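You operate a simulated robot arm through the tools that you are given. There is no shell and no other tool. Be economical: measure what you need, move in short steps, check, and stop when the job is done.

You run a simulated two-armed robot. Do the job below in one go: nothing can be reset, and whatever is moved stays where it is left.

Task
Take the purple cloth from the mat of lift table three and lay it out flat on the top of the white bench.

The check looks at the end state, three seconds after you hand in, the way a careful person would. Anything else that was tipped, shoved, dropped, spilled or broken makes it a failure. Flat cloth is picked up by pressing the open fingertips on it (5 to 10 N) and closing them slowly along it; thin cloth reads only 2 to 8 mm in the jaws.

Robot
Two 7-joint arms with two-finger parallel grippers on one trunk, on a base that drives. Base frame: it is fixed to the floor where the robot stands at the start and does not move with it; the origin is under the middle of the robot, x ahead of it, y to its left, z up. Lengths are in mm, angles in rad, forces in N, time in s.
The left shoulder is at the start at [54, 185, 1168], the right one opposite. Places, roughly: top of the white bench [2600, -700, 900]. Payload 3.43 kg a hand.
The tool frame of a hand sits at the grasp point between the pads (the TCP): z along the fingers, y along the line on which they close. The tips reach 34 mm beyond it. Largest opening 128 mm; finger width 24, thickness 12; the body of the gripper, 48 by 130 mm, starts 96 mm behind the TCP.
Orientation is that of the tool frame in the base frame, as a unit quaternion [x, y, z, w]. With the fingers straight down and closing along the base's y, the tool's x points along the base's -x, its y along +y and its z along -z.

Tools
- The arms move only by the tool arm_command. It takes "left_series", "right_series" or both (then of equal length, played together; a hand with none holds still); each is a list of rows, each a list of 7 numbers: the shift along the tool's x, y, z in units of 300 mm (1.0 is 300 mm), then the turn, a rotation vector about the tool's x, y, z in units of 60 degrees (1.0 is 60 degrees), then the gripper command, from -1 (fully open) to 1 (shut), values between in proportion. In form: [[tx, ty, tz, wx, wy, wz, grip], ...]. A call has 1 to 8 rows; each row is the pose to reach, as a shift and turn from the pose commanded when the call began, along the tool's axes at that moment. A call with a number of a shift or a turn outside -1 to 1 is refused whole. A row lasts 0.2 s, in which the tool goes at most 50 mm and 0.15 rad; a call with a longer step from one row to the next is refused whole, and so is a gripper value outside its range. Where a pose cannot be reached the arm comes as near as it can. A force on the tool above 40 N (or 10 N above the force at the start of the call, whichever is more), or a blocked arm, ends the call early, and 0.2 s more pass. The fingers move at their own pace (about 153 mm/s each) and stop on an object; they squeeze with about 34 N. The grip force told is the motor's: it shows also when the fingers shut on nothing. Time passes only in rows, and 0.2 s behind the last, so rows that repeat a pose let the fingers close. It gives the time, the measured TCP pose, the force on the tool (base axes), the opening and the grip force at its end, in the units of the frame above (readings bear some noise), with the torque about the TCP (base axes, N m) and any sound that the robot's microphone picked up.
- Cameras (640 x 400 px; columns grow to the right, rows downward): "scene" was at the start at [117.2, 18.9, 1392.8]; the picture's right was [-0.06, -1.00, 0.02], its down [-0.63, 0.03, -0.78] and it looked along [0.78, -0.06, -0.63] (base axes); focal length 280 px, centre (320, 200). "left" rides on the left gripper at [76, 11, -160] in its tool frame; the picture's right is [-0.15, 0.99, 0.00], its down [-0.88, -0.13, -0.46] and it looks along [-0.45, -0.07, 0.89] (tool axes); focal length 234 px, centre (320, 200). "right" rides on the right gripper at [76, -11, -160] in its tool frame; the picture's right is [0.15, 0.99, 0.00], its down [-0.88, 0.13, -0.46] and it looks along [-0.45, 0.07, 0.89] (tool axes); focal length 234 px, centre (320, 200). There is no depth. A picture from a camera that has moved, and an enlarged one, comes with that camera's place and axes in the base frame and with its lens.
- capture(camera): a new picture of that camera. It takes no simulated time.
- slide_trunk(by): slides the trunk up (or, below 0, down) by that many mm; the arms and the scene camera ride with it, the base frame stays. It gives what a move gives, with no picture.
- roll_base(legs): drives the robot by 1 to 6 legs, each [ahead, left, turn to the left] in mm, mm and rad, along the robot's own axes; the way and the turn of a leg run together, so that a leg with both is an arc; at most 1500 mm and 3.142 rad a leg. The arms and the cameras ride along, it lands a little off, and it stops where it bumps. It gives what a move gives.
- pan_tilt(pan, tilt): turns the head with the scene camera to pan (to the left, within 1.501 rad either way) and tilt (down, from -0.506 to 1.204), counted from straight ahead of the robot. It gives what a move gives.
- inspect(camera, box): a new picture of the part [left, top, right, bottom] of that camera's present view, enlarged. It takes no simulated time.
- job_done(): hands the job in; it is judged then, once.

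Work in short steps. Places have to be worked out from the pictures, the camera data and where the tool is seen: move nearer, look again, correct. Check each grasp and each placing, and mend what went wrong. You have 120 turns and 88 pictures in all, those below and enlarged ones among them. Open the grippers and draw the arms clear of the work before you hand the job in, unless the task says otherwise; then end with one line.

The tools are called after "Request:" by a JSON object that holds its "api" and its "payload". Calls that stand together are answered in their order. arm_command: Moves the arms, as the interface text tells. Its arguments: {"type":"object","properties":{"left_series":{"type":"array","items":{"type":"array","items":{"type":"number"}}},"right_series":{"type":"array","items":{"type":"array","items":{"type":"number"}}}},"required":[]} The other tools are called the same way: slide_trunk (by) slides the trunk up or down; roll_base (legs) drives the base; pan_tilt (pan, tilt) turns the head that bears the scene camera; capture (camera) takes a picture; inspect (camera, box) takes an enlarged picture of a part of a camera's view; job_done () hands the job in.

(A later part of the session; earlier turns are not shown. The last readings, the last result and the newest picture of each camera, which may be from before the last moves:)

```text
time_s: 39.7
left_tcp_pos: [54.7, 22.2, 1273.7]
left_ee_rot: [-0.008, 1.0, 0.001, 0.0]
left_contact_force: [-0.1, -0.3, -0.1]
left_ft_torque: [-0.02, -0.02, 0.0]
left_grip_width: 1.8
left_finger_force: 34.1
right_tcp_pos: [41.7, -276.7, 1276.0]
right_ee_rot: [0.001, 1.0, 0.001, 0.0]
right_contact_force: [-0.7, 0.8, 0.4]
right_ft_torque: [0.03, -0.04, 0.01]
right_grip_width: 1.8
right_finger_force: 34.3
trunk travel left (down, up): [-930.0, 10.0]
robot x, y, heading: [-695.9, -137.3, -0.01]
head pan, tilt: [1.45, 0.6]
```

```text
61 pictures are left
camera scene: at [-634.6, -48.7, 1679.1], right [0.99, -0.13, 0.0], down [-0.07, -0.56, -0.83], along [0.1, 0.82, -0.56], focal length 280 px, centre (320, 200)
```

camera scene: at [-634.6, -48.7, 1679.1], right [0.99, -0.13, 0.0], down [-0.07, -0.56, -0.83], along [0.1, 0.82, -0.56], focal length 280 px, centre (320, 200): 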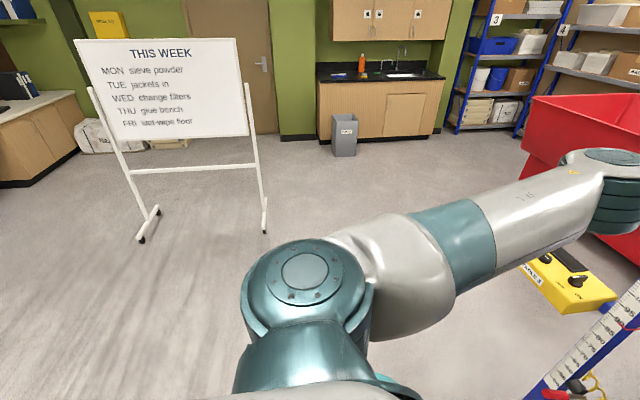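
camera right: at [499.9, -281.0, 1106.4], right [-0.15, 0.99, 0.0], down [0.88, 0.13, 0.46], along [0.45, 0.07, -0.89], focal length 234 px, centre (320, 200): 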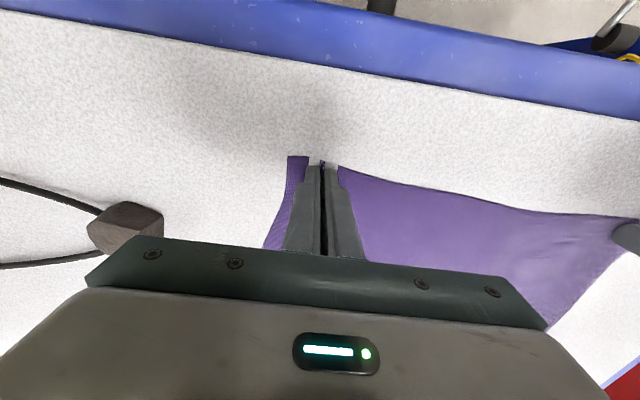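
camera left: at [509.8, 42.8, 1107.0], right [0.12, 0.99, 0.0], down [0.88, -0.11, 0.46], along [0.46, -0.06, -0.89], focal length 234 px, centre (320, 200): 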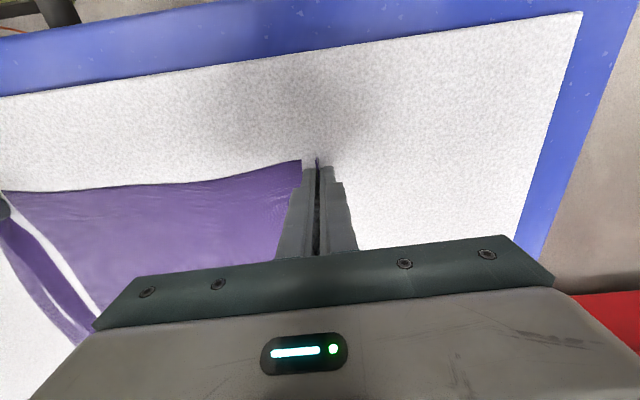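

The yellow box hangs on the post at z≈950, y up to ~650; the floor to the left is free. Drive left to y≈1250, then ahead to x≈720.

Request:
{"api": "roll_base", "payload": {"legs": [[0, 1385, 0], [1000, 0, 0]]}}

Request:
{"api": "pan_tilt", "payload": {"pan": -0.3, "tilt": 0.6}}

Request:
{"api": "capture", "payload": {"camera": "scene"}}

```text
time_s: 51.4
left_tcp_pos: [1034.9, 1441.6, 1274.9]
left_ee_rot: [-0.019, 1.0, 0.0, 0.001]
left_contact_force: [-1.2, -0.5, -1.5]
left_ft_torque: [-0.01, -0.01, -0.05]
left_grip_width: 2.4
left_finger_force: 34.0
right_tcp_pos: [1028.4, 1140.2, 1275.2]
right_ee_rot: [-0.009, 1.0, 0.0, -0.001]
right_contact_force: [-0.6, 1.6, -0.4]
right_ft_torque: [0.01, -0.01, 0.02]
right_grip_width: 2.0
right_finger_force: 34.4
trunk travel left (down, up): [-930.0, 10.0]
robot x, y, heading: [289.6, 1268.5, 0.02]
head pan, tilt: [1.45, 0.6]
```

```text
time_s: 53.2
left_tcp_pos: [1034.7, 1440.8, 1274.2]
left_ee_rot: [-0.018, 1.0, 0.001, -0.001]
left_contact_force: [-0.6, -1.4, 0.1]
left_ft_torque: [-0.01, 0.0, -0.02]
left_grip_width: 2.2
left_finger_force: 33.6
right_tcp_pos: [1030.2, 1142.6, 1275.3]
right_ee_rot: [-0.009, 1.0, 0.0, 0.001]
right_contact_force: [0.0, 0.7, 0.0]
right_ft_torque: [0.02, 0.02, 0.0]
right_grip_width: 2.0
right_finger_force: 33.9
trunk travel left (down, up): [-930.0, 10.0]
robot x, y, heading: [290.3, 1266.3, 0.017]
head pan, tilt: [-0.3, 0.6]
```

```text
60 pictures are left
camera scene: at [423.5, 1242.9, 1679.1], right [-0.28, -0.96, 0.0], down [-0.54, 0.16, -0.82], along [0.79, -0.23, -0.57], focal length 280 px, centre (320, 200)
```

scene: 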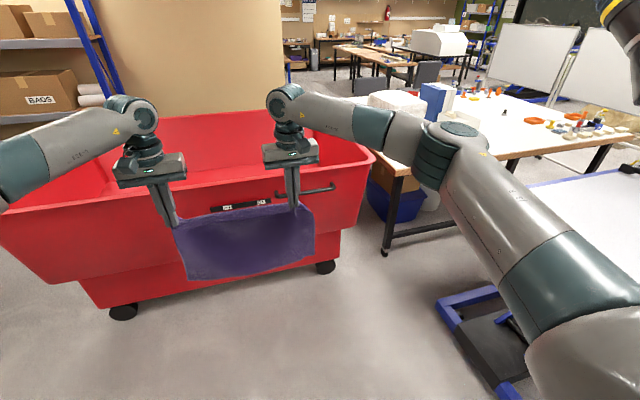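

Path is clear; the bin's face is at x≈1800 and the bench leg looks nearer x≈1870, so the bench front may be further than first guessed. Continue ahead a bit and turn right toward the bench.

Request:
{"api": "roll_base", "payload": {"legs": [[400, 0, 0], [0, 0, -1.13]]}}

Request:
{"api": "pan_tilt", "payload": {"pan": 0.5, "tilt": 0.6}}

Request:
{"api": "capture", "payload": {"camera": "scene"}}

```text
time_s: 58.5
left_tcp_pos: [1173.2, 685.5, 1274.5]
left_ee_rot: [0.511, 0.86, 0.0, -0.001]
left_contact_force: [-1.5, -0.2, -0.4]
left_ft_torque: [-0.01, 0.03, 0.02]
left_grip_width: 2.1
left_finger_force: 34.0
right_tcp_pos: [901.3, 558.0, 1275.1]
right_ee_rot: [0.518, 0.855, -0.001, 0.0]
right_contact_force: [1.0, 0.0, 0.5]
right_ft_torque: [0.07, 0.02, 0.05]
right_grip_width: 2.2
right_finger_force: 34.3
trunk travel left (down, up): [-930.0, 10.0]
robot x, y, heading: [686.1, 1276.7, -1.088]
head pan, tilt: [-0.3, 0.6]
```

```text
time_s: 59.6
left_tcp_pos: [1172.2, 686.6, 1273.6]
left_ee_rot: [0.511, 0.86, 0.0, 0.0]
left_contact_force: [-0.8, 0.1, 0.3]
left_ft_torque: [0.02, 0.01, -0.01]
left_grip_width: 2.1
left_finger_force: 34.4
right_tcp_pos: [902.8, 558.8, 1274.0]
right_ee_rot: [0.519, 0.855, 0.0, 0.0]
right_contact_force: [0.2, 0.0, 0.2]
right_ft_torque: [0.0, -0.01, 0.05]
right_grip_width: 2.1
right_finger_force: 34.3
trunk travel left (down, up): [-930.0, 10.0]
robot x, y, heading: [684.7, 1277.0, -1.089]
head pan, tilt: [0.499, 0.6]
```

```text
59 pictures are left
camera scene: at [780.1, 1180.8, 1679.1], right [-0.56, -0.83, 0.0], down [-0.47, 0.32, -0.82], along [0.68, -0.46, -0.57], focal length 280 px, centre (320, 200)
```

scene: 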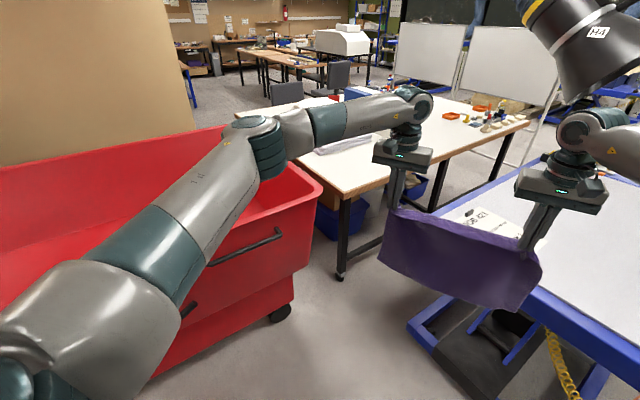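

Triangulating: bench near-left corner ≈ (1710,380), top z≈870; bin rim corner ≈ (1780,490). I'll approach the bench corner diagonally (heading −45°). First raise the hands 120 mm so the cloth clears the bin rim, then turn and drive part-way.

Request:
{"api": "arm_command", "payload": {"left_series": [[0, 0, -0.13, 0, 0, 0, 1], [0, 0, -0.26, 0, 0, 0, 1], [0, 0, -0.4, 0, 0, 0, 1]], "right_series": [[0, 0, -0.13, 0, 0, 0, 1], [0, 0, -0.26, 0, 0, 0, 1], [0, 0, -0.4, 0, 0, 0, 1]]}}

Request:
{"api": "roll_base", "payload": {"legs": [[0, 0, 0.304], [600, 60, 0]]}}

Request:
{"api": "pan_tilt", "payload": {"pan": 0.0, "tilt": 0.75}}

Request:
{"api": "capture", "payload": {"camera": "scene"}}

```text
time_s: 60.4
left_tcp_pos: [1172.4, 687.8, 1393.5]
left_ee_rot: [0.51, 0.86, -0.001, 0.002]
left_contact_force: [-0.6, 0.3, -0.8]
left_ft_torque: [-0.03, 0.05, -0.04]
left_grip_width: 2.2
left_finger_force: 34.3
right_tcp_pos: [901.8, 559.1, 1395.9]
right_ee_rot: [0.519, 0.855, 0.0, 0.0]
right_contact_force: [0.8, 0.2, 0.3]
right_ft_torque: [0.0, -0.05, 0.04]
right_grip_width: 2.2
right_finger_force: 33.5
trunk travel left (down, up): [-930.0, 10.0]
robot x, y, heading: [687.2, 1277.4, -1.089]
head pan, tilt: [0.499, 0.6]
```

```text
time_s: 64.7
left_tcp_pos: [1777.2, 486.4, 1394.3]
left_ee_rot: [0.376, 0.927, 0.001, 0.001]
left_contact_force: [0.4, 0.1, -0.8]
left_ft_torque: [-0.06, 0.01, -0.05]
left_grip_width: 2.2
left_finger_force: 33.9
right_tcp_pos: [1558.6, 283.7, 1395.9]
right_ee_rot: [0.386, 0.923, 0.001, 0.0]
right_contact_force: [-0.6, 0.3, -0.5]
right_ft_torque: [-0.01, -0.02, -0.04]
right_grip_width: 2.1
right_finger_force: 33.9
trunk travel left (down, up): [-930.0, 10.0]
robot x, y, heading: [1135.7, 904.1, -0.788]
head pan, tilt: [0.499, 0.6]
```

```text
time_s: 65.6
left_tcp_pos: [1779.9, 483.8, 1391.9]
left_ee_rot: [0.376, 0.926, 0.001, 0.001]
left_contact_force: [1.2, -0.7, 0.0]
left_ft_torque: [0.01, 0.04, -0.01]
left_grip_width: 2.2
left_finger_force: 33.9
right_tcp_pos: [1560.1, 282.1, 1395.4]
right_ee_rot: [0.385, 0.923, 0.0, -0.001]
right_contact_force: [0.6, 1.1, -0.1]
right_ft_torque: [-0.01, 0.0, -0.03]
right_grip_width: 1.9
right_finger_force: 33.7
trunk travel left (down, up): [-930.0, 10.0]
robot x, y, heading: [1138.1, 905.8, -0.792]
head pan, tilt: [0.0, 0.75]
```

```text
58 pictures are left
camera scene: at [1230.8, 808.7, 1666.2], right [-0.71, -0.7, 0.0], down [-0.48, 0.49, -0.73], along [0.51, -0.52, -0.68], focal length 280 px, centre (320, 200)
```

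scene: 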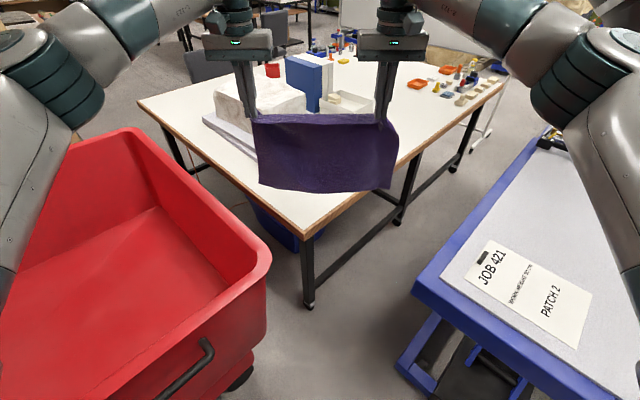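

Bench corner confirmed at ≈(1717,390) dead ahead, with a clear diagonal area before the slab (x>2250). Table-3 corner (1350,283) and bin rim (1730,540) leave room for the base; drive ahead 330 mm and look.

Request:
{"api": "roll_base", "payload": {"legs": [[330, 10, 0]]}}

Request:
{"api": "pan_tilt", "payload": {"pan": 0.0, "tilt": 0.95}}

Request:
{"api": "capture", "payload": {"camera": "scene"}}

```text
time_s: 67.8
left_tcp_pos: [2027.2, 261.0, 1394.5]
left_ee_rot: [0.371, 0.929, -0.001, 0.002]
left_contact_force: [-1.1, 0.2, 0.5]
left_ft_torque: [-0.02, 0.0, -0.01]
left_grip_width: 2.2
left_finger_force: 34.6
right_tcp_pos: [1808.9, 57.0, 1396.5]
right_ee_rot: [0.38, 0.925, -0.001, 0.0]
right_contact_force: [-0.3, 1.7, 0.2]
right_ft_torque: [-0.03, -0.05, 0.01]
right_grip_width: 2.1
right_finger_force: 33.9
trunk travel left (down, up): [-930.0, 10.0]
robot x, y, heading: [1381.5, 675.4, -0.783]
head pan, tilt: [0.0, 0.75]
```

```text
time_s: 68.6
left_tcp_pos: [2029.3, 260.0, 1393.8]
left_ee_rot: [0.372, 0.928, 0.0, 0.001]
left_contact_force: [-0.1, -0.2, 0.3]
left_ft_torque: [0.02, 0.0, -0.02]
left_grip_width: 2.1
left_finger_force: 34.2
right_tcp_pos: [1810.3, 54.9, 1395.9]
right_ee_rot: [0.38, 0.925, 0.0, 0.001]
right_contact_force: [0.4, 0.1, 0.0]
right_ft_torque: [0.01, -0.04, -0.02]
right_grip_width: 2.0
right_finger_force: 34.2
trunk travel left (down, up): [-930.0, 10.0]
robot x, y, heading: [1385.1, 670.9, -0.783]
head pan, tilt: [0.0, 0.949]
```

```text
57 pictures are left
camera scene: at [1469.2, 585.5, 1650.8], right [-0.7, -0.71, 0.0], down [-0.58, 0.57, -0.58], along [0.41, -0.41, -0.81], focal length 280 px, centre (320, 200)
```

scene: 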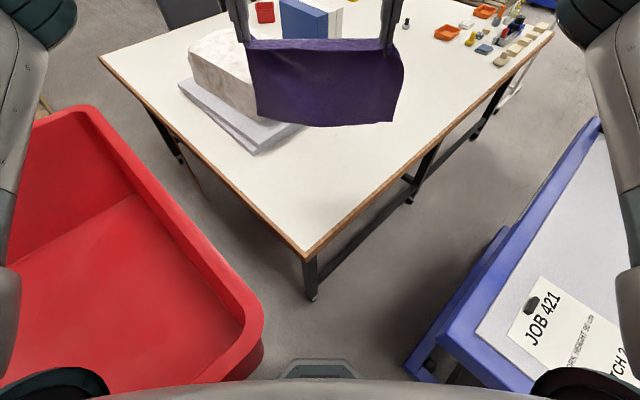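

Two more views put the bench top nearer z≈825 with its corner ≈(1742,362), slab from x≈2230. A 45°-rotated cloth would not fit before the slab, so I'll lay it square to the bench. First nudge the base, then yaw both hands by 45° about their centre.

Request:
{"api": "roll_base", "payload": {"legs": [[55, -28, 0]]}}

Request:
{"api": "arm_command", "payload": {"left_series": [[0.062, -0.024, 0, 0, 0, -0.125, 1], [0.123, -0.048, 0, 0, 0, -0.25, 1], [0.185, -0.072, 0, 0, 0, -0.375, 1], [0.247, -0.096, 0, 0, 0, -0.5, 1], [0.308, -0.12, 0, 0, 0, -0.625, 1], [0.37, -0.143, 0, 0, 0, -0.75, 1]], "right_series": [[-0.062, 0.024, 0, 0, 0, -0.125, 1], [-0.123, 0.048, 0, 0, 0, -0.25, 1], [-0.185, 0.072, 0, 0, 0, -0.375, 1], [-0.247, 0.096, 0, 0, 0, -0.5, 1], [-0.308, 0.12, 0, 0, 0, -0.625, 1], [-0.37, 0.143, 0, 0, 0, -0.75, 1]]}}

Request:
{"api": "capture", "payload": {"camera": "scene"}}

```text
time_s: 69.6
left_tcp_pos: [2046.5, 215.1, 1398.5]
left_ee_rot: [0.37, 0.929, -0.003, 0.003]
left_contact_force: [-0.6, 1.3, -0.6]
left_ft_torque: [-0.14, -0.01, -0.08]
left_grip_width: 2.1
left_finger_force: 34.4
right_tcp_pos: [1828.6, 9.1, 1402.9]
right_ee_rot: [0.379, 0.925, -0.003, 0.004]
right_contact_force: [0.4, 1.9, 0.4]
right_ft_torque: [-0.08, -0.07, -0.03]
right_grip_width: 1.8
right_finger_force: 33.8
trunk travel left (down, up): [-930.0, 10.0]
robot x, y, heading: [1403.7, 613.9, -0.778]
head pan, tilt: [0.0, 0.949]
```

```text
time_s: 71.0
left_tcp_pos: [1939.0, 250.8, 1393.6]
left_ee_rot: [-0.014, 1.0, -0.001, 0.001]
left_contact_force: [0.5, -0.3, -0.5]
left_ft_torque: [0.0, 0.03, -0.01]
left_grip_width: 2.1
left_finger_force: 34.2
right_tcp_pos: [1869.7, -16.0, 1392.1]
right_ee_rot: [0.158, 0.987, -0.001, 0.001]
right_contact_force: [0.1, 0.1, -1.1]
right_ft_torque: [0.0, 0.03, -0.04]
right_grip_width: 2.2
right_finger_force: 34.0
right hand out of reach, approached as far as the arm can: row 3, 4, 5, 6
trunk travel left (down, up): [-930.0, 10.0]
robot x, y, heading: [1405.5, 613.5, -0.779]
head pan, tilt: [0.0, 0.949]
```

```text
56 pictures are left
camera scene: at [1488.5, 529.6, 1650.8], right [-0.7, -0.71, 0.0], down [-0.58, 0.57, -0.58], along [0.41, -0.41, -0.81], focal length 280 px, centre (320, 200)
```

scene: 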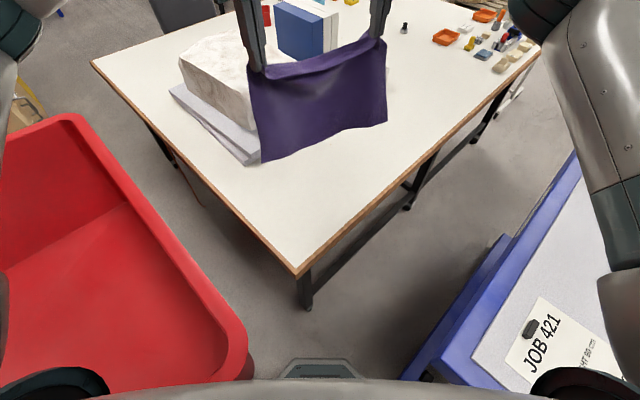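

The right hand is reach-limited at this height (wrist above the shoulder). Lowering both hands ~200 mm relative to the shoulders should restore reach; the hem then is still above the bench.

Request:
{"api": "arm_command", "payload": {"left_series": [[0, 0, 0.1, 0, 0, 0, 1], [0, 0, 0.2, 0, 0, 0, 1], [0, 0, 0.3, 0, 0, 0, 1], [0, 0, 0.4, 0, 0, 0, 1], [0, 0, 0.5, 0, 0, 0, 1], [0, 0, 0.6, 0, 0, 0, 1]], "right_series": [[0, 0, 0.1, 0, 0, 0, 1], [0, 0, 0.2, 0, 0, 0, 1], [0, 0, 0.3, 0, 0, 0, 1], [0, 0, 0.4, 0, 0, 0, 1], [0, 0, 0.5, 0, 0, 0, 1], [0, 0, 0.6, 0, 0, 0, 1]]}}

Request:
{"api": "pan_tilt", "payload": {"pan": 0.0, "tilt": 0.8}}

Request:
{"api": "capture", "payload": {"camera": "scene"}}

```text
time_s: 72.4
left_tcp_pos: [1938.6, 249.1, 1211.8]
left_ee_rot: [-0.014, 1.0, 0.001, 0.0]
left_contact_force: [0.6, 0.5, -0.1]
left_ft_torque: [0.03, 0.01, -0.03]
left_grip_width: 2.4
left_finger_force: 33.8
right_tcp_pos: [1868.8, -19.0, 1213.7]
right_ee_rot: [0.158, 0.988, 0.0, 0.0]
right_contact_force: [-0.1, -0.6, -0.2]
right_ft_torque: [0.02, 0.01, -0.02]
right_grip_width: 2.0
right_finger_force: 33.6
trunk travel left (down, up): [-930.0, 10.0]
robot x, y, heading: [1401.6, 613.4, -0.777]
head pan, tilt: [0.0, 0.949]
```

```text
time_s: 73.1
left_tcp_pos: [1939.0, 250.1, 1212.3]
left_ee_rot: [-0.014, 1.0, 0.0, 0.001]
left_contact_force: [-0.4, -1.1, 0.3]
left_ft_torque: [0.02, 0.02, -0.02]
left_grip_width: 2.2
left_finger_force: 33.9
right_tcp_pos: [1869.7, -17.6, 1214.1]
right_ee_rot: [0.158, 0.987, 0.001, -0.001]
right_contact_force: [0.2, 0.3, -0.8]
right_ft_torque: [0.02, -0.01, -0.04]
right_grip_width: 1.9
right_finger_force: 33.8
trunk travel left (down, up): [-930.0, 10.0]
robot x, y, heading: [1401.4, 615.5, -0.779]
head pan, tilt: [0.0, 0.799]
```

```text
55 pictures are left
camera scene: at [1494.3, 521.5, 1662.1], right [-0.7, -0.71, 0.0], down [-0.51, 0.5, -0.7], along [0.5, -0.49, -0.72], focal length 280 px, centre (320, 200)
```

scene: 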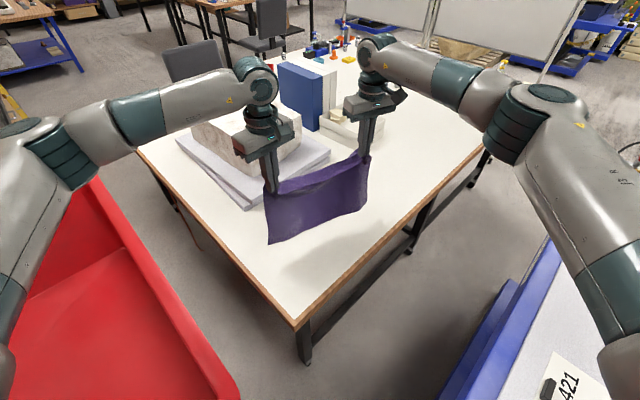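

The hands' line now makes ~15° to the bench, which fits fine (all corners clear of edges and slab). I pitch both tools ~40° forward while moving outward ~210 mm so the hem comes over its far landing line.

Request:
{"api": "arm_command", "payload": {"left_series": [[-0.12, -0.035, 0, 0, -0.13, 0, 1], [-0.24, -0.07, 0, 0, -0.26, 0, 1], [-0.36, -0.105, 0, 0, -0.4, 0, 1], [-0.48, -0.14, 0, 0, -0.53, 0, 1], [-0.6, -0.175, 0, 0, -0.66, 0, 1], [-0.68, -0.197, 0, 0, -0.66, 0, 1]], "right_series": [[-0.125, 0.004, 0, 0, -0.13, 0, 1], [-0.25, 0.008, 0, 0, -0.26, 0, 1], [-0.375, 0.012, 0, 0, -0.4, 0, 1], [-0.5, 0.016, 0, 0, -0.53, 0, 1], [-0.625, 0.02, 0, 0, -0.66, 0, 1], [-0.707, 0.023, 0, 0, -0.66, 0, 1]]}}

Request:
{"api": "capture", "payload": {"camera": "scene"}}

```text
time_s: 74.5
left_tcp_pos: [2144.3, 190.9, 1215.6]
left_ee_rot: [-0.01, 0.94, 0.002, 0.34]
left_contact_force: [-4.9, -11.7, 0.2]
left_ft_torque: [-0.28, 0.08, -0.48]
left_grip_width: 2.0
left_finger_force: 33.9
right_tcp_pos: [2031.4, -84.8, 1233.2]
right_ee_rot: [0.155, 0.927, -0.055, 0.336]
right_contact_force: [3.9, 12.2, -2.2]
right_ft_torque: [0.19, -0.07, 0.45]
right_grip_width: 2.2
right_finger_force: 34.2
right hand out of reach, approached as far as the arm can: row 5, 6
trunk travel left (down, up): [-930.0, 10.0]
robot x, y, heading: [1402.4, 615.2, -0.784]
head pan, tilt: [0.0, 0.799]
```

```text
54 pictures are left
camera scene: at [1493.2, 520.9, 1662.3], right [-0.7, -0.71, 0.0], down [-0.51, 0.5, -0.7], along [0.5, -0.49, -0.72], focal length 280 px, centre (320, 200)
```

scene: 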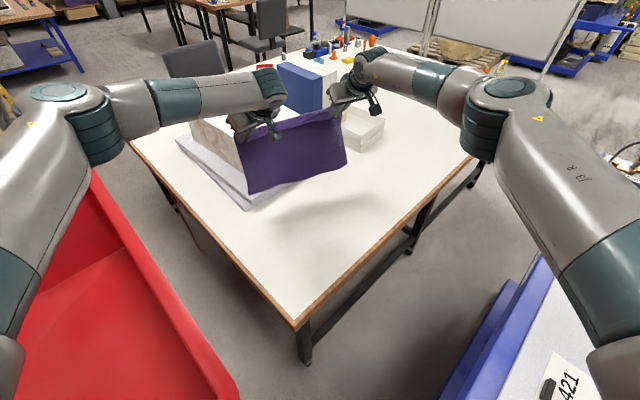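

There is ~12 N tension between the hands; I bring the left back 36 mm and lower both to z≈1143 so the hem comes close to the bench.

Request:
{"api": "arm_command", "payload": {"left_series": [[0.09, 0.006, 0.04, 0, 0, 0, 1], [0.17, 0.012, 0.077, 0, 0, 0, 1], [0.253, 0.017, 0.114, 0, 0, 0, 1]], "right_series": [[0.064, 0, 0.077, 0, 0, 0, 1], [0.128, 0, 0.154, 0, 0, 0, 1], [0.193, 0, 0.23, 0, 0, 0, 1]]}}

Request:
{"api": "capture", "payload": {"camera": "scene"}}

```text
time_s: 75.2
left_tcp_pos: [2113.0, 189.6, 1161.2]
left_ee_rot: [-0.008, 0.941, -0.005, 0.338]
left_contact_force: [-4.9, -13.7, 3.2]
left_ft_torque: [-0.32, 0.04, -0.53]
left_grip_width: 2.4
left_finger_force: 34.3
right_tcp_pos: [2015.6, -91.1, 1204.4]
right_ee_rot: [0.148, 0.928, -0.051, 0.338]
right_contact_force: [5.3, 15.6, -2.4]
right_ft_torque: [0.27, 0.03, 0.53]
right_grip_width: 2.0
right_finger_force: 33.8
right hand out of reach, approached as far as the arm can: row 1, 2, 3
trunk travel left (down, up): [-930.0, 10.0]
robot x, y, heading: [1401.7, 614.1, -0.783]
head pan, tilt: [0.0, 0.799]
stopped in row 3 (left hand): the force on the tool passed its limit (the readings are from after the stop); the commanded pose is now the measured one
```

```text
53 pictures are left
camera scene: at [1494.3, 521.9, 1662.3], right [-0.7, -0.71, 0.0], down [-0.51, 0.5, -0.7], along [0.5, -0.49, -0.72], focal length 280 px, centre (320, 200)
```

scene: 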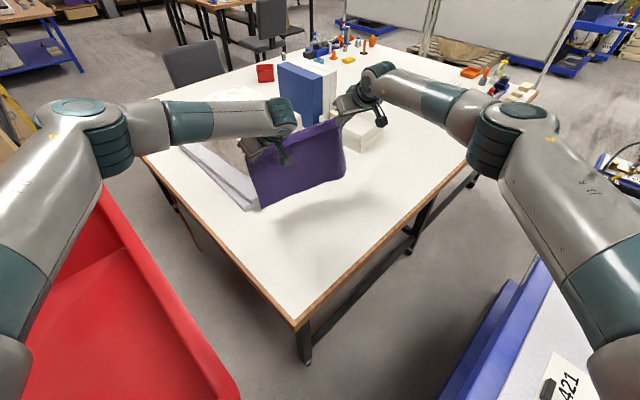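

The right arm is at its reach limit and the cloth is tensioned. I pull the right hand back ~44 mm and down 30, and the left in by 10 mm.

Request:
{"api": "arm_command", "payload": {"left_series": [[0, -0.03, 0, 0, 0, 0, 1], [0, -0.03, 0, 0, 0, 0, 1]], "right_series": [[0.09, 0.011, -0.008, 0, 0, 0, 1], [0.177, 0.022, -0.017, 0, 0, 0, 1]]}}

```text
time_s: 75.8
left_tcp_pos: [2112.2, 181.7, 1160.4]
left_ee_rot: [-0.009, 0.941, -0.001, 0.339]
left_contact_force: [-4.4, -6.6, 0.2]
left_ft_torque: [-0.08, 0.04, -0.28]
left_grip_width: 2.0
left_finger_force: 34.1
right_tcp_pos: [1970.7, -76.4, 1176.0]
right_ee_rot: [0.15, 0.927, -0.054, 0.339]
right_contact_force: [3.5, 6.8, -0.6]
right_ft_torque: [0.11, -0.05, 0.29]
right_grip_width: 2.1
right_finger_force: 34.3
trunk travel left (down, up): [-930.0, 10.0]
robot x, y, heading: [1403.8, 613.9, -0.779]
head pan, tilt: [0.0, 0.799]
```

Reach is short by ~80 mm. The base can go ~60 mm further, and I'll pitch the tools to ~65° and lower the shoulders. First: pitch, raise 100, and set the left back 60 to square the line.

Request:
{"api": "arm_command", "payload": {"left_series": [[-0.02, 0.011, -0.128, 0, -0.14, 0, 1], [-0.04, 0.022, -0.256, 0, -0.28, 0, 1], [-0.061, 0.033, -0.384, 0, -0.41, 0, 1]], "right_series": [[-0.071, 0, -0.085, 0, -0.14, 0, 1], [-0.142, 0, -0.17, 0, -0.28, 0, 1], [-0.214, 0, -0.255, 0, -0.41, 0, 1]]}}

Request:
{"api": "roll_base", "payload": {"legs": [[60, 0, 0]]}}

Request:
{"api": "slide_trunk", "payload": {"by": -100}}

Request:
{"api": "capture", "payload": {"camera": "scene"}}

```text
time_s: 76.6
left_tcp_pos: [2055.4, 195.1, 1262.4]
left_ee_rot: [-0.011, 0.846, 0.001, 0.533]
left_contact_force: [0.0, 0.3, 0.2]
left_ft_torque: [-0.01, 0.0, -0.02]
left_grip_width: 1.9
left_finger_force: 33.9
right_tcp_pos: [1973.0, -74.8, 1274.5]
right_ee_rot: [0.135, 0.834, -0.084, 0.528]
right_contact_force: [0.5, 0.2, -0.7]
right_ft_torque: [-0.04, 0.0, -0.01]
right_grip_width: 2.2
right_finger_force: 34.1
trunk travel left (down, up): [-930.0, 10.0]
robot x, y, heading: [1404.4, 615.7, -0.781]
head pan, tilt: [0.0, 0.799]
```

```text
time_s: 77.5
left_tcp_pos: [2091.6, 158.7, 1267.5]
left_ee_rot: [-0.012, 0.846, -0.002, 0.534]
left_contact_force: [-0.6, 0.5, 0.4]
left_ft_torque: [-0.03, 0.01, -0.09]
left_grip_width: 1.9
left_finger_force: 33.7
right_tcp_pos: [2010.7, -109.2, 1281.0]
right_ee_rot: [0.134, 0.833, -0.087, 0.53]
right_contact_force: [0.1, 0.9, -0.6]
right_ft_torque: [0.0, 0.01, -0.03]
right_grip_width: 2.3
right_finger_force: 33.9
trunk travel left (down, up): [-930.0, 10.0]
robot x, y, heading: [1446.0, 573.3, -0.779]
head pan, tilt: [0.0, 0.799]
```

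```text
time_s: 78.9
left_tcp_pos: [2097.8, 152.4, 1162.4]
left_ee_rot: [-0.01, 0.846, 0.0, 0.533]
left_contact_force: [-0.7, -0.2, 0.2]
left_ft_torque: [0.01, 0.03, -0.05]
left_grip_width: 2.1
left_finger_force: 34.4
right_tcp_pos: [2016.3, -115.9, 1174.4]
right_ee_rot: [0.135, 0.834, -0.084, 0.528]
right_contact_force: [0.5, -0.5, 0.2]
right_ft_torque: [0.0, 0.0, -0.02]
right_grip_width: 1.7
right_finger_force: 33.9
trunk travel left (down, up): [-830.0, 110.0]
robot x, y, heading: [1446.5, 572.5, -0.781]
head pan, tilt: [0.0, 0.799]
```

```text
52 pictures are left
camera scene: at [1536.2, 480.0, 1562.3], right [-0.7, -0.71, 0.0], down [-0.51, 0.5, -0.7], along [0.5, -0.49, -0.72], focal length 280 px, centre (320, 200)
```

scene: 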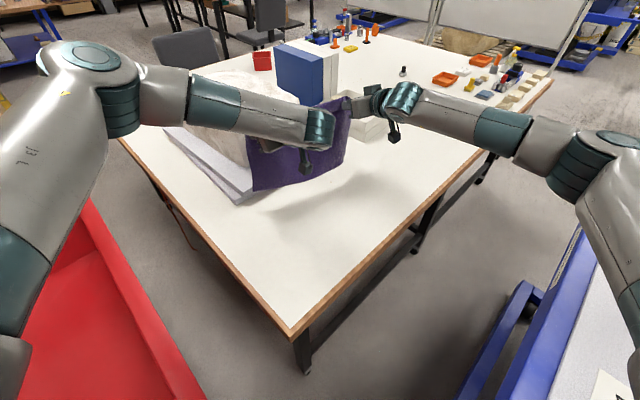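

Now extend both hands ~65 mm farther outward.

Request:
{"api": "arm_command", "payload": {"left_series": [[-0.043, -0.031, 0.093, 0, 0, 0, 1], [-0.087, -0.063, 0.187, 0, 0, 0, 1]], "right_series": [[-0.045, 0, 0.098, 0, 0, 0, 1], [-0.091, 0, 0.196, 0, 0, 0, 1]]}}

Request:
{"api": "capture", "payload": {"camera": "scene"}}

```text
time_s: 79.5
left_tcp_pos: [2162.2, 134.9, 1161.6]
left_ee_rot: [-0.01, 0.847, 0.0, 0.531]
left_contact_force: [0.7, 0.0, 0.4]
left_ft_torque: [0.02, 0.03, -0.01]
left_grip_width: 2.1
left_finger_force: 34.0
right_tcp_pos: [2080.3, -135.9, 1172.8]
right_ee_rot: [0.134, 0.835, -0.084, 0.527]
right_contact_force: [-0.2, 0.4, -0.2]
right_ft_torque: [0.01, -0.04, 0.03]
right_grip_width: 2.1
right_finger_force: 34.1
trunk travel left (down, up): [-830.0, 110.0]
robot x, y, heading: [1443.0, 573.9, -0.779]
head pan, tilt: [0.0, 0.799]
```

```text
51 pictures are left
camera scene: at [1539.6, 480.2, 1562.0], right [-0.7, -0.71, 0.0], down [-0.51, 0.5, -0.7], along [0.49, -0.49, -0.72], focal length 280 px, centre (320, 200)
```

scene: 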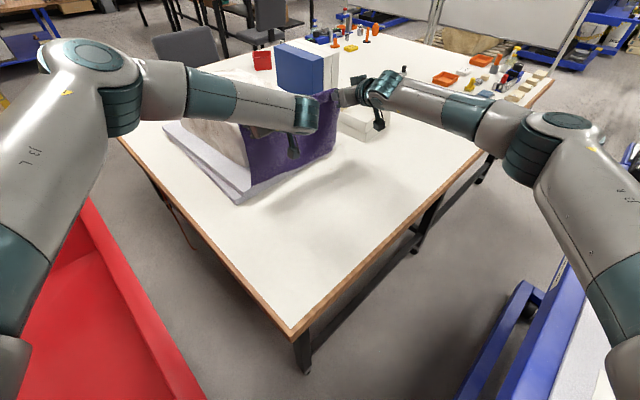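

Hem is above its landing line, clear of the slab. Now lay: first down, then down-and-back towards the near side while un-pitching the tools.

Request:
{"api": "arm_command", "payload": {"left_series": [[0.048, 0, 0.023, 0, 0.03, 0, 1], [0.097, 0, 0.045, 0, 0.06, 0, 1], [0.166, 0.018, 0.013, 0, 0.09, 0, 1], [0.235, 0.036, -0.019, 0, 0.125, 0, 1], [0.304, 0.054, -0.051, 0, 0.155, 0, 1], [0.373, 0.073, -0.083, 0, 0.19, 0, 1], [0.441, 0.091, -0.116, 0, 0.22, 0, 1], [0.511, 0.109, -0.148, 0, 0.25, 0, 1]], "right_series": [[0.054, 0, 0.025, 0, 0.03, 0, 1], [0.109, 0, 0.051, 0, 0.06, 0, 1], [0.182, 0, 0.018, 0, 0.09, 0, 1], [0.256, 0, -0.015, 0, 0.125, 0, 1], [0.33, 0, -0.048, 0, 0.155, 0, 1], [0.403, 0, -0.081, 0, 0.19, 0, 1], [0.477, 0, -0.115, 0, 0.22, 0, 1], [0.551, 0, -0.147, 0, 0.25, 0, 1]]}}

Request:
{"api": "capture", "payload": {"camera": "scene"}}

Request:
{"api": "capture", "payload": {"camera": "left"}}

```text
time_s: 81.3
left_tcp_pos: [2053.4, 164.2, 1041.2]
left_ee_rot: [-0.01, 0.909, -0.001, 0.416]
left_contact_force: [-0.4, 0.4, -0.4]
left_ft_torque: [0.02, 0.0, -0.04]
left_grip_width: 2.2
left_finger_force: 34.4
right_tcp_pos: [1971.9, -101.7, 1043.5]
right_ee_rot: [0.144, 0.896, -0.065, 0.414]
right_contact_force: [0.3, 0.3, -0.6]
right_ft_torque: [0.01, 0.03, 0.01]
right_grip_width: 2.1
right_finger_force: 33.8
trunk travel left (down, up): [-830.0, 110.0]
robot x, y, heading: [1445.4, 573.9, -0.776]
head pan, tilt: [0.0, 0.799]
```

```text
50 pictures are left
camera scene: at [1535.4, 479.9, 1562.3], right [-0.7, -0.71, 0.0], down [-0.51, 0.5, -0.7], along [0.5, -0.49, -0.72], focal length 280 px, centre (320, 200)
```

scene: 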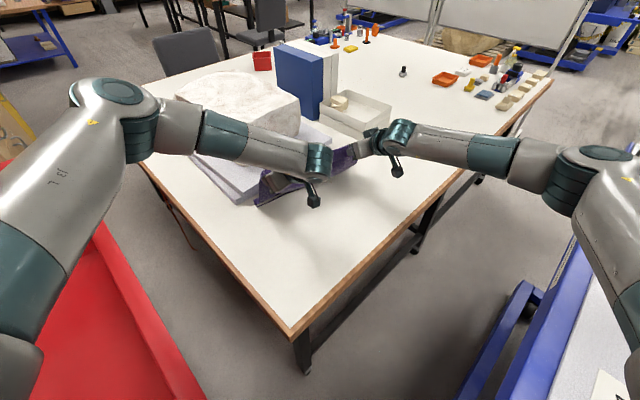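

```text
49 pictures are left
camera left: at [1883.3, 171.8, 1089.2], right [0.08, 0.99, 0.1], down [0.23, -0.12, 0.97], along [0.97, -0.05, -0.24], focal length 234 px, centre (320, 200)
```

left: 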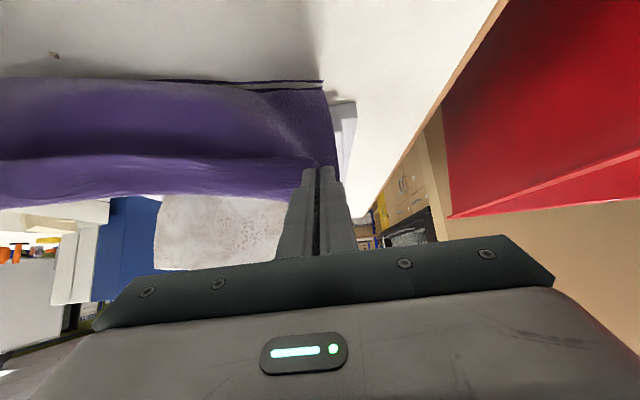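

I want to see how the lower part is landing before going on.

Request:
{"api": "capture", "payload": {"camera": "right"}}

Request:
{"api": "inspect", "payload": {"camera": "scene", "box": [180, 100, 420, 250]}}

```text
48 pictures are left
camera right: at [1807.1, -58.3, 1088.1], right [0.22, 0.97, -0.11], down [0.25, 0.05, 0.97], along [0.94, -0.24, -0.23], focal length 234 px, centre (320, 200)
```

right: 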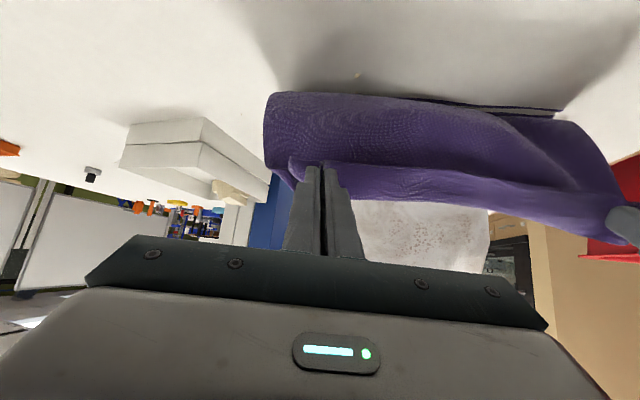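

```text
2.67 times, centred on (300, 175) of scene
camera zoom: at [1535.4, 479.9, 1562.3], right [-0.7, -0.71, 0.0], down [-0.51, 0.5, -0.7], along [0.5, -0.49, -0.72], focal length 746 px, centre (373, 267)
```

zoom: 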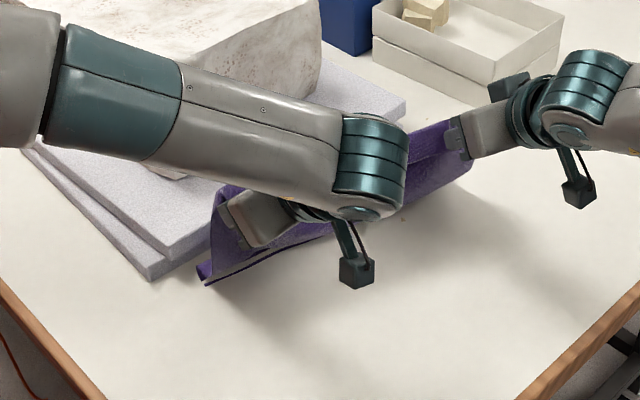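

Request:
{"api": "inspect", "payload": {"camera": "left", "box": [160, 50, 400, 200]}}

Request:
{"api": "inspect", "payload": {"camera": "right", "box": [240, 70, 640, 260]}}

```text
2.67 times, centred on (280, 125) of left
camera zoom: at [1883.3, 171.8, 1089.2], right [0.08, 0.99, 0.1], down [0.23, -0.12, 0.97], along [0.97, -0.05, -0.24], focal length 624 px, centre (427, 400)
```

zoom: 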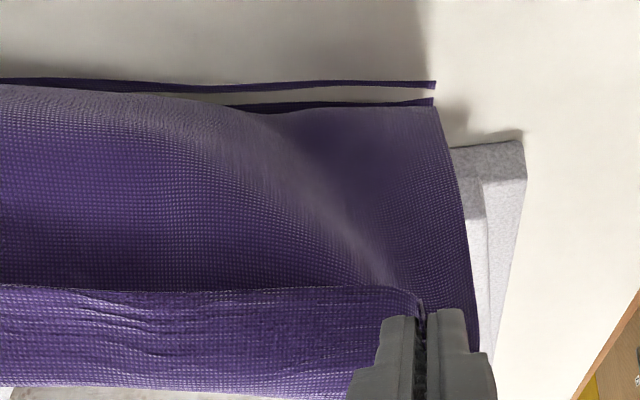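

```text
1.60 times, centred on (440, 165) of right
camera zoom: at [1807.1, -58.3, 1088.1], right [0.22, 0.97, -0.11], down [0.25, 0.05, 0.97], along [0.94, -0.24, -0.23], focal length 375 px, centre (128, 256)
```

zoom: 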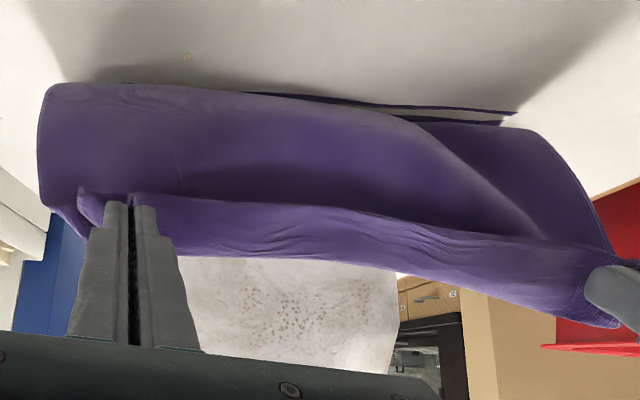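

The hem touched at x≈2190 (bench z≈825), but the cloth buckled forward and the hem is tucked under. I lift back to the start pose to let it hang free, then lay again on a tauter, backward-moving path.

Request:
{"api": "arm_command", "payload": {"left_series": [[-0.113, -0.019, -0.002, 0, -0.05, 0, 1], [-0.226, -0.039, -0.003, 0, -0.1, 0, 1], [-0.339, -0.058, -0.005, 0, -0.15, 0, 1], [-0.452, -0.078, -0.006, 0, -0.2, 0, 1], [-0.565, -0.097, -0.008, 0, -0.25, 0, 1], [-0.565, -0.097, -0.008, 0, -0.25, 0, 1]], "right_series": [[-0.115, 0, 0, 0, -0.05, 0, 1], [-0.23, 0, 0, 0, -0.1, 0, 1], [-0.344, 0, 0, 0, -0.15, 0, 1], [-0.459, 0, 0, 0, -0.2, 0, 1], [-0.574, 0, 0, 0, -0.25, 0, 1], [-0.574, 0, 0, 0, -0.25, 0, 1]]}}

Request:
{"api": "capture", "payload": {"camera": "left"}}

Request:
{"api": "inspect", "payload": {"camera": "scene", "box": [180, 70, 420, 220]}}

```text
time_s: 82.7
left_tcp_pos: [2164.7, 137.9, 1172.7]
left_ee_rot: [-0.01, 0.847, 0.001, 0.532]
left_contact_force: [-0.6, -1.7, 0.3]
left_ft_torque: [-0.01, 0.0, -0.12]
left_grip_width: 2.0
left_finger_force: 33.6
right_tcp_pos: [2077.1, -138.7, 1175.2]
right_ee_rot: [0.135, 0.834, -0.083, 0.528]
right_contact_force: [-0.1, 2.1, -0.6]
right_ft_torque: [-0.01, 0.0, 0.08]
right_grip_width: 2.1
right_finger_force: 34.4
trunk travel left (down, up): [-830.0, 110.0]
robot x, y, heading: [1445.1, 573.4, -0.782]
head pan, tilt: [0.0, 0.799]
```

```text
44 pictures are left
camera left: at [1988.3, 145.0, 1174.7], right [0.05, 0.99, 0.12], down [-0.03, -0.12, 0.99], along [1.0, -0.05, 0.02], focal length 234 px, centre (320, 200)
```

left: 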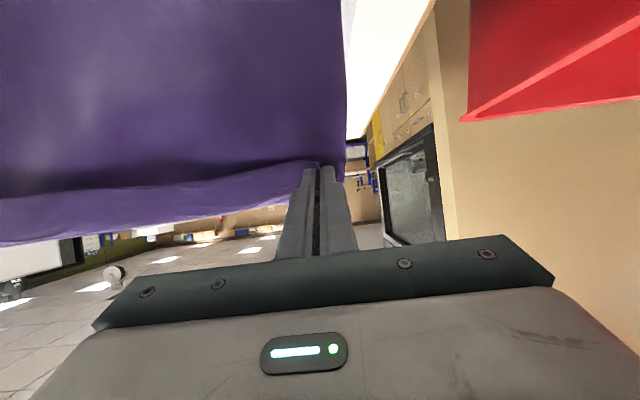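

```text
2.67 times, centred on (300, 145) of scene
camera zoom: at [1535.9, 479.4, 1562.2], right [-0.7, -0.71, 0.0], down [-0.51, 0.5, -0.7], along [0.5, -0.49, -0.72], focal length 746 px, centre (373, 347)
```

zoom: 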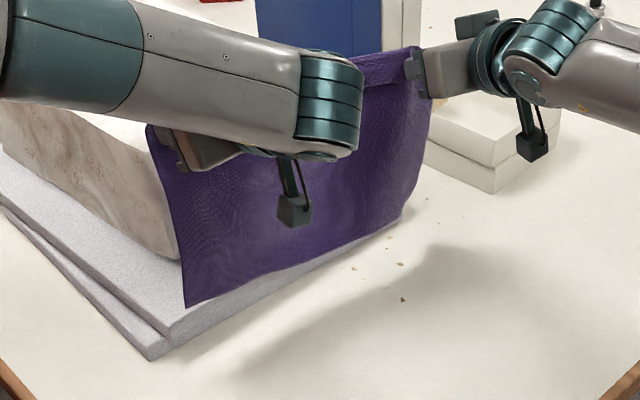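

Free again. The pitched grip makes the cloth lean ~50 mm ahead of the tips (hem now at x≈2240/2160), so I now lower while moving back, following a nearly taut arc.

Request:
{"api": "arm_command", "payload": {"left_series": [[0.099, 0.02, -0.024, 0, 0, 0, 1], [0.196, 0.04, -0.049, 0, 0, 0, 1], [0.28, 0.066, -0.103, 0, 0.033, 0, 1], [0.353, 0.09, -0.154, 0, 0.083, 0, 1], [0.421, 0.114, -0.208, 0, 0.125, 0, 1], [0.498, 0.138, -0.255, 0, 0.167, 0, 1], [0.587, 0.161, -0.298, 0, 0.208, 0, 1], [0.685, 0.185, -0.337, 0, 0.25, 0, 1]], "right_series": [[0.101, 0, -0.027, 0, 0, 0, 1], [0.198, 0, -0.055, 0, 0, 0, 1], [0.284, 0, -0.112, 0, 0.033, 0, 1], [0.358, 0, -0.166, 0, 0.083, 0, 1], [0.428, 0, -0.223, 0, 0.125, 0, 1], [0.507, 0, -0.275, 0, 0.167, 0, 1], [0.597, 0, -0.321, 0, 0.208, 0, 1], [0.697, 0, -0.362, 0, 0.25, 0, 1]]}}

Request:
{"api": "capture", "payload": {"camera": "left"}}

Request:
{"api": "inspect", "payload": {"camera": "scene", "box": [180, 100, 420, 250]}}

```text
time_s: 84.5
left_tcp_pos: [1979.2, 188.2, 1030.4]
left_ee_rot: [-0.011, 0.909, 0.0, 0.416]
left_contact_force: [-0.3, 0.2, -0.3]
left_ft_torque: [0.0, -0.01, 0.02]
left_grip_width: 2.3
left_finger_force: 33.8
right_tcp_pos: [1899.3, -78.4, 1028.4]
right_ee_rot: [0.145, 0.896, -0.065, 0.414]
right_contact_force: [0.0, 0.1, -0.2]
right_ft_torque: [-0.02, -0.01, 0.01]
right_grip_width: 2.0
right_finger_force: 33.8
trunk travel left (down, up): [-830.0, 110.0]
robot x, y, heading: [1443.7, 574.3, -0.781]
head pan, tilt: [0.0, 0.799]
```

```text
42 pictures are left
camera left: at [1811.0, 195.5, 1077.7], right [0.08, 0.99, 0.1], down [0.23, -0.12, 0.97], along [0.97, -0.05, -0.24], focal length 234 px, centre (320, 200)
```

left: 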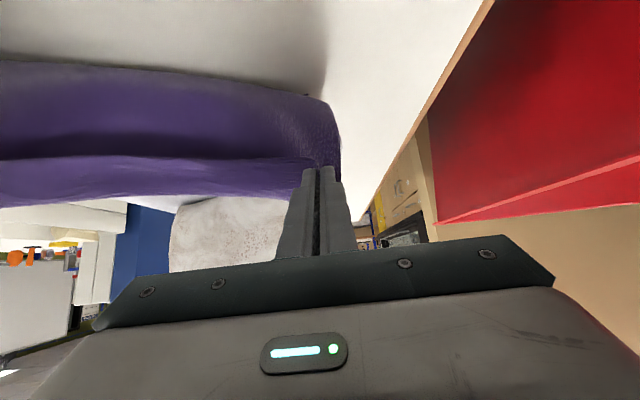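

```text
2.67 times, centred on (300, 175) of scene
camera zoom: at [1535.3, 479.2, 1562.3], right [-0.7, -0.71, 0.0], down [-0.51, 0.5, -0.7], along [0.5, -0.49, -0.72], focal length 746 px, centre (373, 267)
```

zoom: 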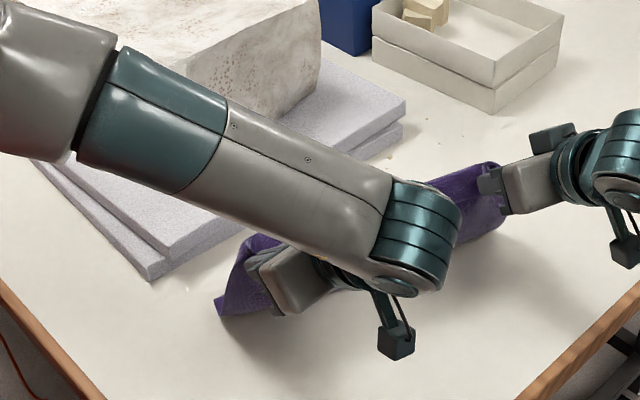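

The bottom now lies out away from the hands as wanted. Continue down and back to about 20 mm above the bench.

Request:
{"api": "arm_command", "payload": {"left_series": [[0.052, 0.008, 0.011, 0, 0.042, 0, 1], [0.111, 0.016, 0.03, 0, 0.083, 0, 1], [0.173, 0.024, 0.046, 0, 0.125, 0, 1], [0.239, 0.033, 0.066, 0, 0.167, 0, 1], [0.311, 0.042, 0.09, 0, 0.208, 0, 1], [0.382, 0.051, 0.115, 0, 0.25, 0, 1], [0.456, 0.059, 0.141, 0, 0.292, 0, 1], [0.526, 0.066, 0.173, 0, 0.333, 0, 1]], "right_series": [[0.053, 0, 0.011, 0, 0.042, 0, 1], [0.112, 0, 0.028, 0, 0.083, 0, 1], [0.175, 0, 0.043, 0, 0.125, 0, 1], [0.242, 0, 0.062, 0, 0.167, 0, 1], [0.315, 0, 0.086, 0, 0.208, 0, 1], [0.387, 0, 0.109, 0, 0.25, 0, 1], [0.462, 0, 0.135, 0, 0.292, 0, 1], [0.533, 0, 0.166, 0, 0.333, 0, 1]]}}

Request:
{"api": "capture", "payload": {"camera": "left"}}

Request:
{"api": "capture", "payload": {"camera": "scene"}}

```text
time_s: 86.2
left_tcp_pos: [1924.9, 205.6, 896.4]
left_ee_rot: [-0.012, 0.963, -0.006, 0.269]
left_contact_force: [-2.6, 3.4, 18.2]
left_ft_torque: [0.09, -0.06, -0.01]
left_grip_width: 1.9
left_finger_force: 34.0
right_tcp_pos: [1843.8, -59.3, 896.9]
right_ee_rot: [0.152, 0.95, -0.043, 0.269]
right_contact_force: [-1.6, 1.3, 8.2]
right_ft_torque: [0.01, -0.02, -0.02]
right_grip_width: 1.9
right_finger_force: 34.1
trunk travel left (down, up): [-830.0, 110.0]
robot x, y, heading: [1441.5, 573.1, -0.777]
head pan, tilt: [0.0, 0.799]
stopped in row 8 (left hand): the force on the tool passed its limit (the readings are from after the stop); the commanded pose is now the measured one
```

```text
40 pictures are left
camera left: at [1776.9, 214.0, 993.9], right [0.1, 0.99, 0.06], down [0.52, -0.1, 0.85], along [0.85, -0.06, -0.53], focal length 234 px, centre (320, 200)
```

left: 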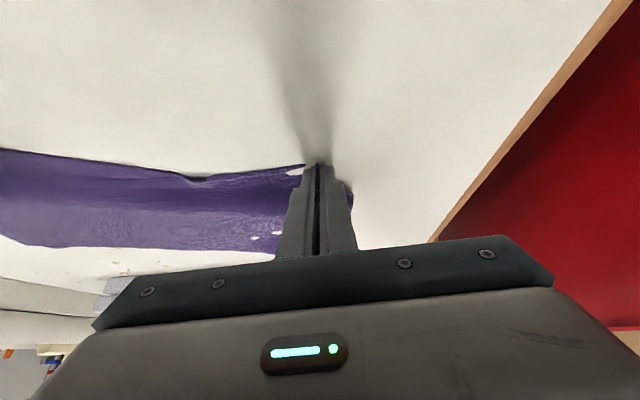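

```text
39 pictures are left
camera scene: at [1534.2, 483.1, 1562.8], right [-0.7, -0.71, 0.0], down [-0.51, 0.5, -0.7], along [0.5, -0.49, -0.72], focal length 280 px, centre (320, 200)
```

scene: 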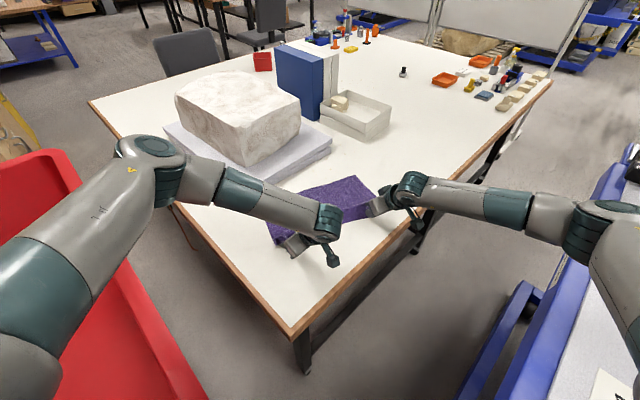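

Contact at tip z≈867, so the bench top is at z≈866 — 40 mm higher than assumed, which is why the hem folded under. I lift off, go back to the start pose and repeat with the right height.

Request:
{"api": "arm_command", "payload": {"left_series": [[-0.126, -0.019, -0.079, 0, -0.05, 0, 1], [-0.252, -0.038, -0.159, 0, -0.1, 0, 1], [-0.378, -0.057, -0.238, 0, -0.16, 0, 1], [-0.504, -0.076, -0.318, 0, -0.22, 0, 1], [-0.63, -0.095, -0.397, 0, -0.28, 0, 1]], "right_series": [[-0.126, 0, -0.079, 0, -0.05, 0, 1], [-0.252, 0, -0.159, 0, -0.1, 0, 1], [-0.378, 0, -0.238, 0, -0.16, 0, 1], [-0.504, 0, -0.318, 0, -0.22, 0, 1], [-0.63, 0, -0.397, 0, -0.28, 0, 1]]}}

Request:
{"api": "arm_command", "payload": {"left_series": [[-0.135, -0.033, 0.035, 0, -0.07, 0, 1], [-0.269, -0.067, 0.07, 0, -0.14, 0, 1], [-0.404, -0.1, 0.104, 0, -0.21, 0, 1], [-0.538, -0.133, 0.139, 0, -0.28, 0, 1], [-0.538, -0.133, 0.139, 0, -0.28, 0, 1]], "right_series": [[-0.138, -0.003, 0.039, 0, -0.07, 0, 1], [-0.277, -0.006, 0.078, 0, -0.14, 0, 1], [-0.415, -0.01, 0.118, 0, -0.21, 0, 1], [-0.554, -0.013, 0.157, 0, -0.28, 0, 1], [-0.554, -0.013, 0.157, 0, -0.28, 0, 1]]}}

Request:
{"api": "inspect", "payload": {"camera": "scene", "box": [180, 70, 420, 220]}}

```text
time_s: 87.4
left_tcp_pos: [2025.4, 182.3, 1093.6]
left_ee_rot: [-0.013, 0.913, -0.002, 0.407]
left_contact_force: [-0.9, -0.4, -0.3]
left_ft_torque: [0.0, 0.02, -0.03]
left_grip_width: 2.0
left_finger_force: 33.9
right_tcp_pos: [1940.2, -91.4, 1095.1]
right_ee_rot: [0.145, 0.901, -0.065, 0.403]
right_contact_force: [-0.4, 0.7, -0.9]
right_ft_torque: [0.02, 0.01, 0.05]
right_grip_width: 2.1
right_finger_force: 33.7
trunk travel left (down, up): [-830.0, 110.0]
robot x, y, heading: [1442.9, 572.9, -0.778]
head pan, tilt: [0.0, 0.799]
```

```text
time_s: 88.6
left_tcp_pos: [2164.6, 144.5, 1185.6]
left_ee_rot: [-0.011, 0.845, -0.003, 0.535]
left_contact_force: [-3.8, -14.3, 0.5]
left_ft_torque: [-0.09, 0.06, -0.55]
left_grip_width: 2.3
left_finger_force: 34.0
right_tcp_pos: [2078.3, -138.5, 1188.0]
right_ee_rot: [0.133, 0.833, -0.084, 0.531]
right_contact_force: [5.0, 13.8, -0.6]
right_ft_torque: [0.0, 0.02, 0.54]
right_grip_width: 1.7
right_finger_force: 34.0
trunk travel left (down, up): [-830.0, 110.0]
robot x, y, heading: [1443.7, 569.0, -0.777]
head pan, tilt: [0.0, 0.799]
```

```text
2.67 times, centred on (300, 145) of scene
camera zoom: at [1535.8, 479.7, 1562.3], right [-0.7, -0.71, 0.0], down [-0.51, 0.5, -0.7], along [0.5, -0.49, -0.72], focal length 746 px, centre (373, 347)
```

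zoom: 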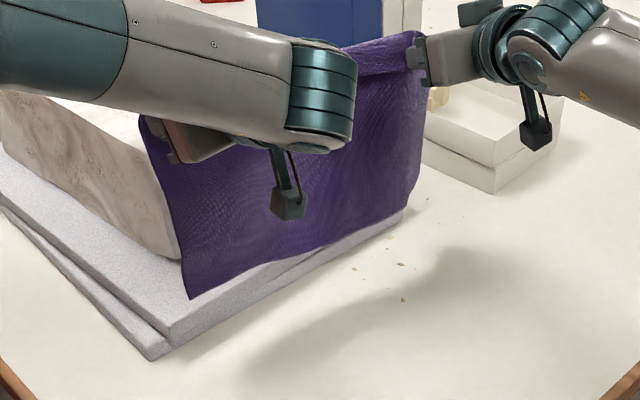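

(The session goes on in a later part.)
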